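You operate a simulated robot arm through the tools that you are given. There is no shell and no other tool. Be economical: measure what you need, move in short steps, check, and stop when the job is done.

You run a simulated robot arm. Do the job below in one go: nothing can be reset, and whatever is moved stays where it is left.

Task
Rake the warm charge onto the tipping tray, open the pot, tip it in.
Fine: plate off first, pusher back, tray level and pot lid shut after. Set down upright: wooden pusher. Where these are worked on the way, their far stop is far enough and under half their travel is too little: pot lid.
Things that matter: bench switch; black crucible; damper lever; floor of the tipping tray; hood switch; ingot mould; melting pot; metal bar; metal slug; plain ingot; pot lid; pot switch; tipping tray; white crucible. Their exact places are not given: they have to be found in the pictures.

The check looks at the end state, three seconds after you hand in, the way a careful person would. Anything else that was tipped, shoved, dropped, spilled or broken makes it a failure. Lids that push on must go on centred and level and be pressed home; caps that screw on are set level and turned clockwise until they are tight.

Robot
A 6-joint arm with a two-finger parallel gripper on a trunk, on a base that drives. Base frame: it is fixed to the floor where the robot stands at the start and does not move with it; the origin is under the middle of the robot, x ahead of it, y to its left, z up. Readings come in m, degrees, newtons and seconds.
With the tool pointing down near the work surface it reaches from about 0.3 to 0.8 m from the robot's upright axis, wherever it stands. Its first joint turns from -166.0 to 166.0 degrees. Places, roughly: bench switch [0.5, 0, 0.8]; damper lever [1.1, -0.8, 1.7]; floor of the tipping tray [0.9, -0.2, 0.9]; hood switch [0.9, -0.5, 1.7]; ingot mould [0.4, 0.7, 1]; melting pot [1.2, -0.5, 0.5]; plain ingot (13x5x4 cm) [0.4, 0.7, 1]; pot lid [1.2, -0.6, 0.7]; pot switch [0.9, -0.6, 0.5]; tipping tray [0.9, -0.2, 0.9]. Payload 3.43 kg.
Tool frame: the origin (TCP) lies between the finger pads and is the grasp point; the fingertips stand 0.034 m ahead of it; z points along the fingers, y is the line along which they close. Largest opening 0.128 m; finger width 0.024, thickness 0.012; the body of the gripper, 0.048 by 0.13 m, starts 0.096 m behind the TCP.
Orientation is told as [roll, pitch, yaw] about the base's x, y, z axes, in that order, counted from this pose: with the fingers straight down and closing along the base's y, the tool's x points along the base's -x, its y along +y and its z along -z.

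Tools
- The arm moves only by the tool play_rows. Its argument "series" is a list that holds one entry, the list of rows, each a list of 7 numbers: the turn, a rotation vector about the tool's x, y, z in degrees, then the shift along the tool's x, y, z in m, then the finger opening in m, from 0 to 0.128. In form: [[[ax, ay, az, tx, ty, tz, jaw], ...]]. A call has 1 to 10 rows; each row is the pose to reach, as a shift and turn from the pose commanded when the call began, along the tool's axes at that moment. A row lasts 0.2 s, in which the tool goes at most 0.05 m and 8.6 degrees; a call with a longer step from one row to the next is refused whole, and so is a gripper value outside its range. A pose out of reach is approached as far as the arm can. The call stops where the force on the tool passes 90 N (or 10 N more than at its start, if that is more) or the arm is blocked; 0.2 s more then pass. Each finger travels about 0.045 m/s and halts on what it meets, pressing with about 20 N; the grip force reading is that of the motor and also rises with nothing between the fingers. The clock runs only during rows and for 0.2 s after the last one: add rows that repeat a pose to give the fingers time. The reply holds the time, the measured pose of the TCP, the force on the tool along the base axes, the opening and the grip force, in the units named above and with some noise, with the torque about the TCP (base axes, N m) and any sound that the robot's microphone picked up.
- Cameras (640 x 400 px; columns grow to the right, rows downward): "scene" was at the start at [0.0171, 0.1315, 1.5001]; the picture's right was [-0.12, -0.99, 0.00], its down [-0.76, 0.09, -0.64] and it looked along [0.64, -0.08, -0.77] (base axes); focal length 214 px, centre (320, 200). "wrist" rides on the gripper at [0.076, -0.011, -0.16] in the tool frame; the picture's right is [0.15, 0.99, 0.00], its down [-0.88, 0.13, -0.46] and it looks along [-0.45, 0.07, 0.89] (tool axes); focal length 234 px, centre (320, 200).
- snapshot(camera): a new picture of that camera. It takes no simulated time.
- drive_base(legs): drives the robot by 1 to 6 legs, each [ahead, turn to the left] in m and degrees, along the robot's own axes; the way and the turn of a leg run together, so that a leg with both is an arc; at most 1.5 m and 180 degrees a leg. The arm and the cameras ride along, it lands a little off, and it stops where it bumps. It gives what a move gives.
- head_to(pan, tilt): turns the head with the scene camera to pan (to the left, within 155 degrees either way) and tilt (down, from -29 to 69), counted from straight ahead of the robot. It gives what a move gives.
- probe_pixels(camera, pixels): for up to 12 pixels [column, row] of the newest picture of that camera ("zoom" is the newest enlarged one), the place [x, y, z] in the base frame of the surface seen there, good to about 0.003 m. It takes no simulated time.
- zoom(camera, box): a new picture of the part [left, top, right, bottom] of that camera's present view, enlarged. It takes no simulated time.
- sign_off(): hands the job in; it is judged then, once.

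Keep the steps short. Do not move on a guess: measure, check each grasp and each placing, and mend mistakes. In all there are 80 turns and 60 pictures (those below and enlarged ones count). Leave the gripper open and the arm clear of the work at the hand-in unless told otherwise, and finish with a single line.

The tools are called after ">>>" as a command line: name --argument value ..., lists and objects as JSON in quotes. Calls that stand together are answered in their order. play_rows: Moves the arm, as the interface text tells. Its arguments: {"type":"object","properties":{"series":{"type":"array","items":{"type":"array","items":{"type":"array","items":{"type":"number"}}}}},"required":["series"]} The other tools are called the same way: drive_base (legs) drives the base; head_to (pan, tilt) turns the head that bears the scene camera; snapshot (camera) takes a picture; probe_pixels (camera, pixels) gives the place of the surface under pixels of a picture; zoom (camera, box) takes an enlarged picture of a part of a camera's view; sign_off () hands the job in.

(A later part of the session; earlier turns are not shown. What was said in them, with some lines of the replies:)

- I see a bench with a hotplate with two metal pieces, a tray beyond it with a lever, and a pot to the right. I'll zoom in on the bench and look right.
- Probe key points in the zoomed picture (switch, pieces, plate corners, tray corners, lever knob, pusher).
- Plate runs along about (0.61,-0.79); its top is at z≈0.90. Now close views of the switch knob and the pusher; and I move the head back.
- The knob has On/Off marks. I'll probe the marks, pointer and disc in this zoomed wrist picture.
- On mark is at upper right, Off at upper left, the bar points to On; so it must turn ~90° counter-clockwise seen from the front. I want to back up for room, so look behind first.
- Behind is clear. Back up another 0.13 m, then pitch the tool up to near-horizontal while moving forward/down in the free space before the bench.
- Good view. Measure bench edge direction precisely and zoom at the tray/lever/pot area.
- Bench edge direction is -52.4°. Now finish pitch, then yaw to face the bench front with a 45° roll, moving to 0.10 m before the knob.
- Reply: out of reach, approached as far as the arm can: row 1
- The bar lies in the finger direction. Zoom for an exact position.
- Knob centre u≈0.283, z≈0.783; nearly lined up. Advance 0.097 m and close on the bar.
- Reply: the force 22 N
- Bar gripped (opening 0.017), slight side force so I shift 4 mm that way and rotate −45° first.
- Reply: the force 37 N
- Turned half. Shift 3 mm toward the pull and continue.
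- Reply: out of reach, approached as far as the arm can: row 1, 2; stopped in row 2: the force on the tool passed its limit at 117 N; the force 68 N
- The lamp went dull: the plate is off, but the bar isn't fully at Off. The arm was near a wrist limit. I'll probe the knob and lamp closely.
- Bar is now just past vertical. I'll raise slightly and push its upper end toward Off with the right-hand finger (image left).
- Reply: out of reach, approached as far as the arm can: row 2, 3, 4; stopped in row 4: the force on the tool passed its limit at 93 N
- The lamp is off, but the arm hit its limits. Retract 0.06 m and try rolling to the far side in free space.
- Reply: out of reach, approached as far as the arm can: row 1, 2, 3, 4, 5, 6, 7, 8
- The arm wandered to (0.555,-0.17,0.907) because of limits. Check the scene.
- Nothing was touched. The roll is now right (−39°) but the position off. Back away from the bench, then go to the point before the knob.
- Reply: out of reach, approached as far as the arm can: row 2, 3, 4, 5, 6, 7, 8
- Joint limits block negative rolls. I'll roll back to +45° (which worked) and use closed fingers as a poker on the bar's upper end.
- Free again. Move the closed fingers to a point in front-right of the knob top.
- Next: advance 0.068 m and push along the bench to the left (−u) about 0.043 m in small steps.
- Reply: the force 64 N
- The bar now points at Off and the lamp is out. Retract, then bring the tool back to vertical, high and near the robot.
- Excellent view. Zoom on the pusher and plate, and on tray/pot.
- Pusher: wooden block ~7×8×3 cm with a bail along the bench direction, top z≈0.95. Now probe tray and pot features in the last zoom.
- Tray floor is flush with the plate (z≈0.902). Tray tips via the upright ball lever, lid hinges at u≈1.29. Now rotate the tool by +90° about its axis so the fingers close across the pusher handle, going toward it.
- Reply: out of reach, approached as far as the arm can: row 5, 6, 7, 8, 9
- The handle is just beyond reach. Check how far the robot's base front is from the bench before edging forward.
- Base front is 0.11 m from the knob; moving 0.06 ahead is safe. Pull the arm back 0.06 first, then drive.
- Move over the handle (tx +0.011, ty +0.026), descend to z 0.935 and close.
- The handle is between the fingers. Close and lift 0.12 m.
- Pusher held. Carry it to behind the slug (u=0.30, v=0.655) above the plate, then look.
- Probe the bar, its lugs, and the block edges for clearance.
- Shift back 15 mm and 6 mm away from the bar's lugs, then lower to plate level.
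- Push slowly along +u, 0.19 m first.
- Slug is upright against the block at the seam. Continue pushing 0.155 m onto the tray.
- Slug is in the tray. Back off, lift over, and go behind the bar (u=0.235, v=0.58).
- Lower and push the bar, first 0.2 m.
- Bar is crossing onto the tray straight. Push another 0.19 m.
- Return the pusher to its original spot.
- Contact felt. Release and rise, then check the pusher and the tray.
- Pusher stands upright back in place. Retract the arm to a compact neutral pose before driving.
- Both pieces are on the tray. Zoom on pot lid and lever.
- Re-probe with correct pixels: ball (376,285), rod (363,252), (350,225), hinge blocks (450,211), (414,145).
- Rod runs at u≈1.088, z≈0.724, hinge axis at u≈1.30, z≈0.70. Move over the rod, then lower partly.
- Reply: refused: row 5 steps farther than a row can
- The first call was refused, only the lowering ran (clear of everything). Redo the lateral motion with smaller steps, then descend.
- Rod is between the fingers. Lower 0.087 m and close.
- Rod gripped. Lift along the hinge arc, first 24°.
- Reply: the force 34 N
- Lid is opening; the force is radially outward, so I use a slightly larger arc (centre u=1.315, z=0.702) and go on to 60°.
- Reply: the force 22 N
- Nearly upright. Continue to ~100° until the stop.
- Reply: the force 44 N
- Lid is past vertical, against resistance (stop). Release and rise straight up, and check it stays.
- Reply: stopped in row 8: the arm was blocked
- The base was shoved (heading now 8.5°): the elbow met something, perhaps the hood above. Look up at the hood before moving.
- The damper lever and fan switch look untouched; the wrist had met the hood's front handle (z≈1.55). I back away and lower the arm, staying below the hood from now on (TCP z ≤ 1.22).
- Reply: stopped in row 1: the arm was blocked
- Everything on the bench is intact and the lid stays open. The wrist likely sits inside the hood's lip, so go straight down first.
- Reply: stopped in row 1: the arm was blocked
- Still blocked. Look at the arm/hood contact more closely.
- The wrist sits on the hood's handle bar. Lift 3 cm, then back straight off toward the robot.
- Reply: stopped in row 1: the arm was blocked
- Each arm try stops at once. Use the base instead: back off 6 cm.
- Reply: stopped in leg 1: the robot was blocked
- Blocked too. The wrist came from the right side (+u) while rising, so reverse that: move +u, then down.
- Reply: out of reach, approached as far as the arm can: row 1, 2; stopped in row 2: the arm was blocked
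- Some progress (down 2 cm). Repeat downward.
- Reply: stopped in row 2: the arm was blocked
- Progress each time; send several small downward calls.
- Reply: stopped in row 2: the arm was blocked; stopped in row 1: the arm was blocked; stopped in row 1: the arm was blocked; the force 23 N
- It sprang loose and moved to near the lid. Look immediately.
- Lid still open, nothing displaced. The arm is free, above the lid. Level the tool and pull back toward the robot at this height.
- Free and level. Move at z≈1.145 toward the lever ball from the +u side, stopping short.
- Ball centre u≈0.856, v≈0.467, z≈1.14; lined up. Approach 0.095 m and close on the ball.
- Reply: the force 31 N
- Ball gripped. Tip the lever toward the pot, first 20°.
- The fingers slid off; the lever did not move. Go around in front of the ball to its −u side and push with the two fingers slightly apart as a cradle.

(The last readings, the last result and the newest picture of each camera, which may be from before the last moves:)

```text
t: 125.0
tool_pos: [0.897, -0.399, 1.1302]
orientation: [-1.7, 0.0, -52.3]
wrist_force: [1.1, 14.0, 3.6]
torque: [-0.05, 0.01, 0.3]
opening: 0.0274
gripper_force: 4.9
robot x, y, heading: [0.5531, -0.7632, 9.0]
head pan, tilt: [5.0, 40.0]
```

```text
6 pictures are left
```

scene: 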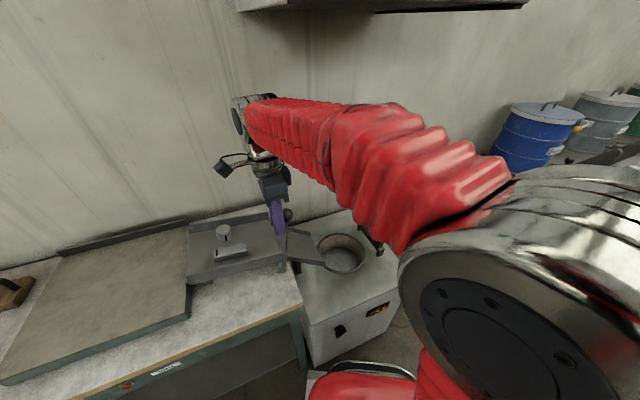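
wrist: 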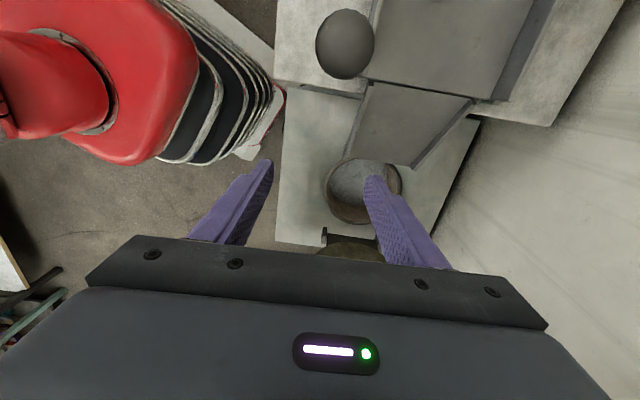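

The ball is cradled and starts to go. Continue along the arc to about 45°.

>>> play_rows --series '[[[0, 0, 0, -0.0271, 0, 0.0057, 0.015], [0, 0, 0, -0.0484, 0, 0.0124, 0.015], [0, 0, 0, -0.069, 0, 0.021, 0.015], [0, 0, 0, -0.0888, 0, 0.0313, 0.015], [0, 0, 0, -0.1077, 0, 0.0433, 0.015], [0, 0, 0, -0.1254, 0, 0.0569, 0.015], [0, 0, 0, -0.1419, 0, 0.072, 0.015]]]'

>>> snapshot --camera "scene"

```text
t: 126.6
tool_pos: [0.9846, -0.5145, 1.0582]
orientation: [-1.8, -0.2, -52.4]
wrist_force: [15.2, 22.9, 10.0]
torque: [-0.74, -0.03, 0.2]
opening: 0.0357
gripper_force: 25.1
robot x, y, heading: [0.5592, -0.7633, 9.2]
head pan, tilt: [5.0, 40.0]
```

```text
5 pictures are left
```

scene: 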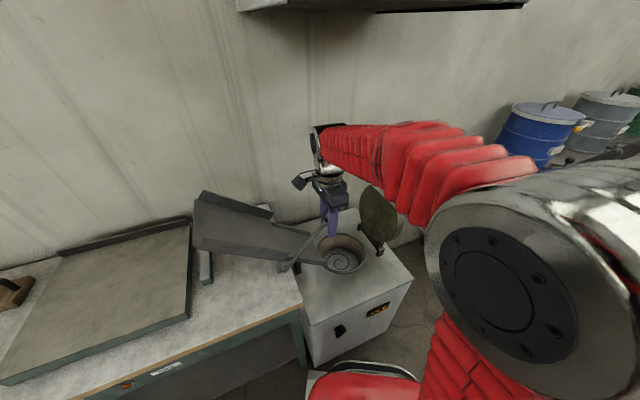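

Tray is tipped and the pot shows ripples. Zoom to check that both pieces went in.

>>> zoom --camera "scene" --box '[180, 170, 400, 300]'

```text
2.91 times, centred on (290, 235) of scene
```

zoom: 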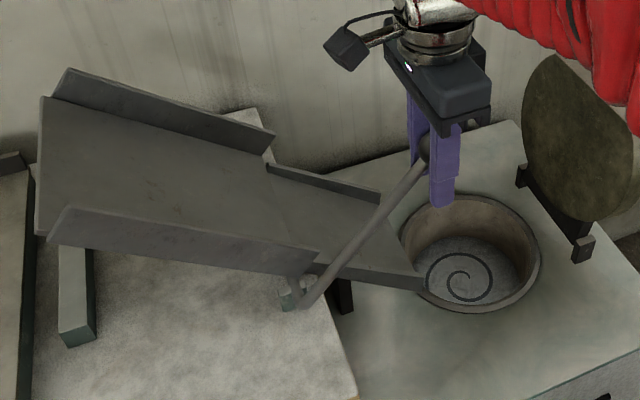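

Tray and chute are empty, melt in the pot. Now centre the ball between the fingers a bit more, hold it tight and swing the lever back slowly.

>>> play_rows --series '[[[0, 0, 0, -0.01, 0, 0.006, 0], [0, 0, 0, -0.022, 0, 0.012, 0], [0, 0, 0, -0.022, 0, 0.012, 0], [0, 0, 0, -0.005, 0, -0.003, 0], [0, 0, 0, 0.012, 0, -0.017, 0], [0, 0, 0, 0.031, 0, -0.029, 0], [0, 0, 0, 0.051, 0, -0.039, 0], [0, 0, 0, 0.071, 0, -0.048, 0], [0, 0, 0, 0.093, 0, -0.054, 0]]]'

```text
t: 128.6
tool_pos: [0.9264, -0.4385, 1.1121]
orientation: [-1.7, -0.1, -52.4]
wrist_force: [-1.1, 0.2, 0.8]
torque: [0.0, -0.03, 0.01]
opening: 0.0
gripper_force: 32.8
robot x, y, heading: [0.5533, -0.7681, 9.1]
head pan, tilt: [5.0, 40.0]
```

Fingers closed empty: it slipped. See where the lever is.

>>> zoom --camera "scene" --box '[180, 170, 400, 300]'

```text
2.91 times, centred on (290, 235) of scene
```

zoom: 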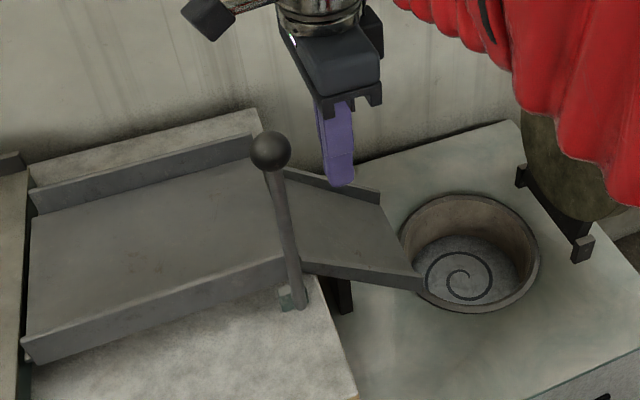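

The tray has swung back by itself. Probe to verify level: tray floor at left/right and the ball.

>>> probe_pixels --camera "zoom" --pixels '[[60, 270], [150, 250], [250, 225], [60, 225], [270, 150], [285, 230], [40, 335], [280, 265], [320, 230], [232, 215]]'

```text
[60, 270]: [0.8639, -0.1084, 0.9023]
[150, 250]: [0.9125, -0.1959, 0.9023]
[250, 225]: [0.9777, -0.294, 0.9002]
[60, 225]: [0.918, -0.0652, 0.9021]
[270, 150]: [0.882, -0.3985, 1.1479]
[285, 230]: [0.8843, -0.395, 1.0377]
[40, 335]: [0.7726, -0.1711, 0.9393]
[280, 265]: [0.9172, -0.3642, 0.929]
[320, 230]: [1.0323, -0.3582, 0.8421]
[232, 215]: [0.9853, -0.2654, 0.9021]
```

Tray floor is 0.902 everywhere: level, lever back at its start. Now move under the hood level to the open lid's rod, turning the tool back to yaw ≈37.6°.

>>> play_rows --series '[[[0, 0, -8.6, -0.0445, -0.015, 0.005, 0.01], [0, 0, -17.2, -0.089, -0.03, 0.01, 0.02], [0, 0, -25.8, -0.1335, -0.045, 0.015, 0.04], [0, 0, -34.4, -0.178, -0.06, 0.02, 0.06], [0, 0, -43, -0.2225, -0.068, 0.025, 0.06], [0, 0, -51.6, -0.267, -0.068, 0.03, 0.06], [0, 0, -60.2, -0.3115, -0.068, 0.035, 0.06], [0, 0, -68.8, -0.356, -0.068, 0.04, 0.06], [0, 0, -77.4, -0.4005, -0.068, 0.045, 0.06], [0, 0, -86, -0.445, -0.068, 0.05, 0.06]]]'

>>> snapshot --camera "wrist"

```text
t: 130.8
tool_pos: [1.1461, -0.834, 1.0653]
orientation: [-0.2, 1.7, 33.7]
wrist_force: [-0.1, -0.5, 0.0]
torque: [0.04, -0.03, 0.04]
opening: 0.0599
gripper_force: 0.1
robot x, y, heading: [0.5534, -0.7662, 9.5]
head pan, tilt: [5.0, 40.0]
```

```text
2 pictures are left
```

wrist: 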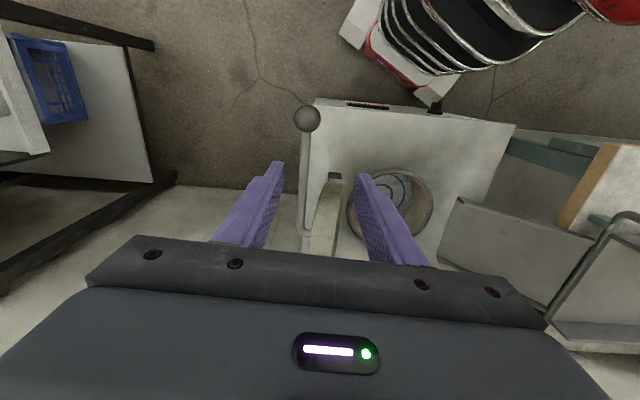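

Probe the rod, ball and lid edges.

>>> probe_pixels --camera "wrist" --pixels '[[307, 118], [304, 145], [304, 165], [303, 185], [303, 210], [303, 228], [325, 180], [330, 215], [318, 250]]'

```text
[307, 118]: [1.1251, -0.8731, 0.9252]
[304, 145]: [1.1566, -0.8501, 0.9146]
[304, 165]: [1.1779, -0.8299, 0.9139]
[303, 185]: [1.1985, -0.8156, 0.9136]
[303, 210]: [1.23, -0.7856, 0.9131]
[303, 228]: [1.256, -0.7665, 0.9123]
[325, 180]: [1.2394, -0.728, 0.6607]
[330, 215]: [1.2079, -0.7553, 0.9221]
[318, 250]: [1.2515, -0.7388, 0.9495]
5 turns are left
```

Rod at u≈1.379, z≈0.908. Few turns are left: lower over the rod, grip, and swing the lid back along the fitted arc (centre u 1.304, z 0.710, r 0.213).

>>> play_rows --series '[[[0, 0, -3.9, -0.001, -0.018, 0.03, 0.06], [0, 0, -3.9, -0.001, -0.018, 0.07, 0.06], [0, 0, -3.9, -0.001, -0.018, 0.11, 0.06], [0, 0, -3.9, -0.001, -0.018, 0.14, 0.06], [0, 0, -3.9, -0.001, -0.018, 0.155, 0.06], [0, 0, -3.9, -0.001, -0.018, 0.155, 0.03], [0, 0, -3.9, -0.001, -0.018, 0.155, 0.01], [0, 0, -3.9, -0.001, -0.018, 0.155, 0], [0, 0, -3.9, -0.001, -0.018, 0.155, 0], [0, 0, -3.9, -0.001, -0.018, 0.155, 0]]]'

>>> play_rows --series '[[[0, 0, 0, 0, 0.0277, -0.0084, 0], [0, 0, 0, 0, 0.057, -0.0131, 0], [0, 0, 0, 0, 0.0867, -0.0136, 0], [0, 0, 0, 0, 0.1162, -0.01, 0], [0, 0, 0, 0, 0.1449, -0.0023, 0], [0, 0, 0, 0, 0.1723, 0.0093, 0], [0, 0, 0, 0, 0.1978, 0.0246, 0], [0, 0, 0, 0, 0.2209, 0.0433, 0], [0, 0, 0, 0, 0.2411, 0.0651, 0], [0, 0, 0, 0, 0.2582, 0.0894, 0]]]'

```text
t: 133.0
tool_pos: [1.15, -0.8511, 0.912]
orientation: [-0.1, 1.6, 37.5]
wrist_force: [6.0, -3.4, 5.9]
torque: [-0.01, -0.13, -0.94]
opening: 0.014
gripper_force: 45.3
robot x, y, heading: [0.5506, -0.7657, 9.3]
head pan, tilt: [5.0, 40.0]
```

```text
t: 135.2
tool_pos: [0.9959, -0.6461, 0.8204]
orientation: [-0.2, 1.3, 37.7]
wrist_force: [39.8, 7.5, -10.5]
torque: [-0.43, -0.23, -0.97]
opening: 0.0136
gripper_force: 44.9
robot x, y, heading: [0.5528, -0.7653, 9.2]
head pan, tilt: [5.0, 40.0]
4 turns are left
```

Still gripped, nearly closed. Finish the arc, then release and rise, and take a picture.

>>> play_rows --series '[[[0, 0, 0, 0, 0.0135, 0.0265, 0], [0, 0, 0, 0, 0.0221, 0.051, 0], [0, 0, 0, 0, 0.0272, 0.0727, 0], [0, 0, 0, 0, 0.03, 0.09, 0], [0, 0, 0, 0, 0.03, 0.098, 0], [0, 0, 0, 0, 0.03, 0.1, 0]]]'

>>> play_rows --series '[[[0, 0, 0, 0, 0, 0, 0.03], [0, 0, 0, 0, 0, 0, 0.06], [0, 0, 0, 0, 0, 0, 0.06], [0, 0, 0, 0, 0, -0.04, 0.06], [0, 0, 0, 0, 0, -0.085, 0.06], [0, 0, 0, 0, 0, -0.13, 0.06], [0, 0, 0, 0.03, 0, -0.165, 0.08], [0, 0, 0, 0.06, 0, -0.2, 0.1], [0, 0, 0, 0.1, 0, -0.22, 0.1]]]'

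>>> zoom --camera "scene" --box '[180, 170, 480, 340]'

```text
t: 136.6
tool_pos: [0.9782, -0.6225, 0.7217]
orientation: [-0.3, 0.8, 37.6]
wrist_force: [32.0, 29.5, 35.2]
torque: [0.0, 0.09, -1.33]
opening: 0.014
gripper_force: 45.3
robot x, y, heading: [0.5507, -0.7646, 9.2]
head pan, tilt: [5.0, 40.0]
```

```text
t: 138.6
tool_pos: [0.8989, -0.6824, 0.9435]
orientation: [0.0, 1.9, 37.5]
wrist_force: [-0.4, 0.2, 0.3]
torque: [0.02, 0.04, 0.03]
opening: 0.1002
gripper_force: 0.1
robot x, y, heading: [0.555, -0.768, 9.3]
head pan, tilt: [5.0, 40.0]
```

```text
2.13 times, centred on (330, 255) of scene
3 turns are left
```

zoom: 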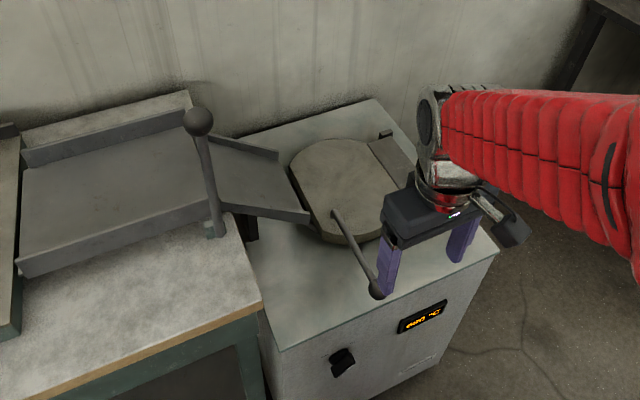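

Lid is shut, tray level, lever upright. Withdraw the arm a little more.

>>> play_rows --series '[[[0, 0, 0, 0.02, 0, -0.035, 0.1], [0, 0, 0, 0.04, 0, -0.07, 0.1], [0, 0, 0, 0.06, 0, -0.1, 0.1]]]'

>>> probe_pixels --camera "zoom" --pixels '[[340, 170], [310, 190], [360, 220], [335, 215], [376, 290]]'

```text
t: 139.4
tool_pos: [0.8497, -0.7173, 1.0463]
orientation: [-0.2, 1.8, 37.6]
wrist_force: [-0.9, -0.1, -0.4]
torque: [0.0, -0.03, -0.02]
opening: 0.0999
gripper_force: 0.1
robot x, y, heading: [0.5568, -0.7617, 9.2]
head pan, tilt: [5.0, 40.0]
```

```text
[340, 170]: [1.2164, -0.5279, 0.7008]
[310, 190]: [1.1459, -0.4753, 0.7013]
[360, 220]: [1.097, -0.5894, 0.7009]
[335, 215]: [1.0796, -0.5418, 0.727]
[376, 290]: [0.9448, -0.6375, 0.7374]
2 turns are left
```

The lid top reads z≈0.701 at all three points probed, so it sits level and shut. Handing in.

>>> sign_off

```text
The job is handed in.
```

The plate is off, the bar and slug are in the pot, the pusher is back upright, the tray is level and the lid is shut; along the way the arm bumped the fume hood and shoved the base, and the fan switch and damper lever looked untouched afterwards.
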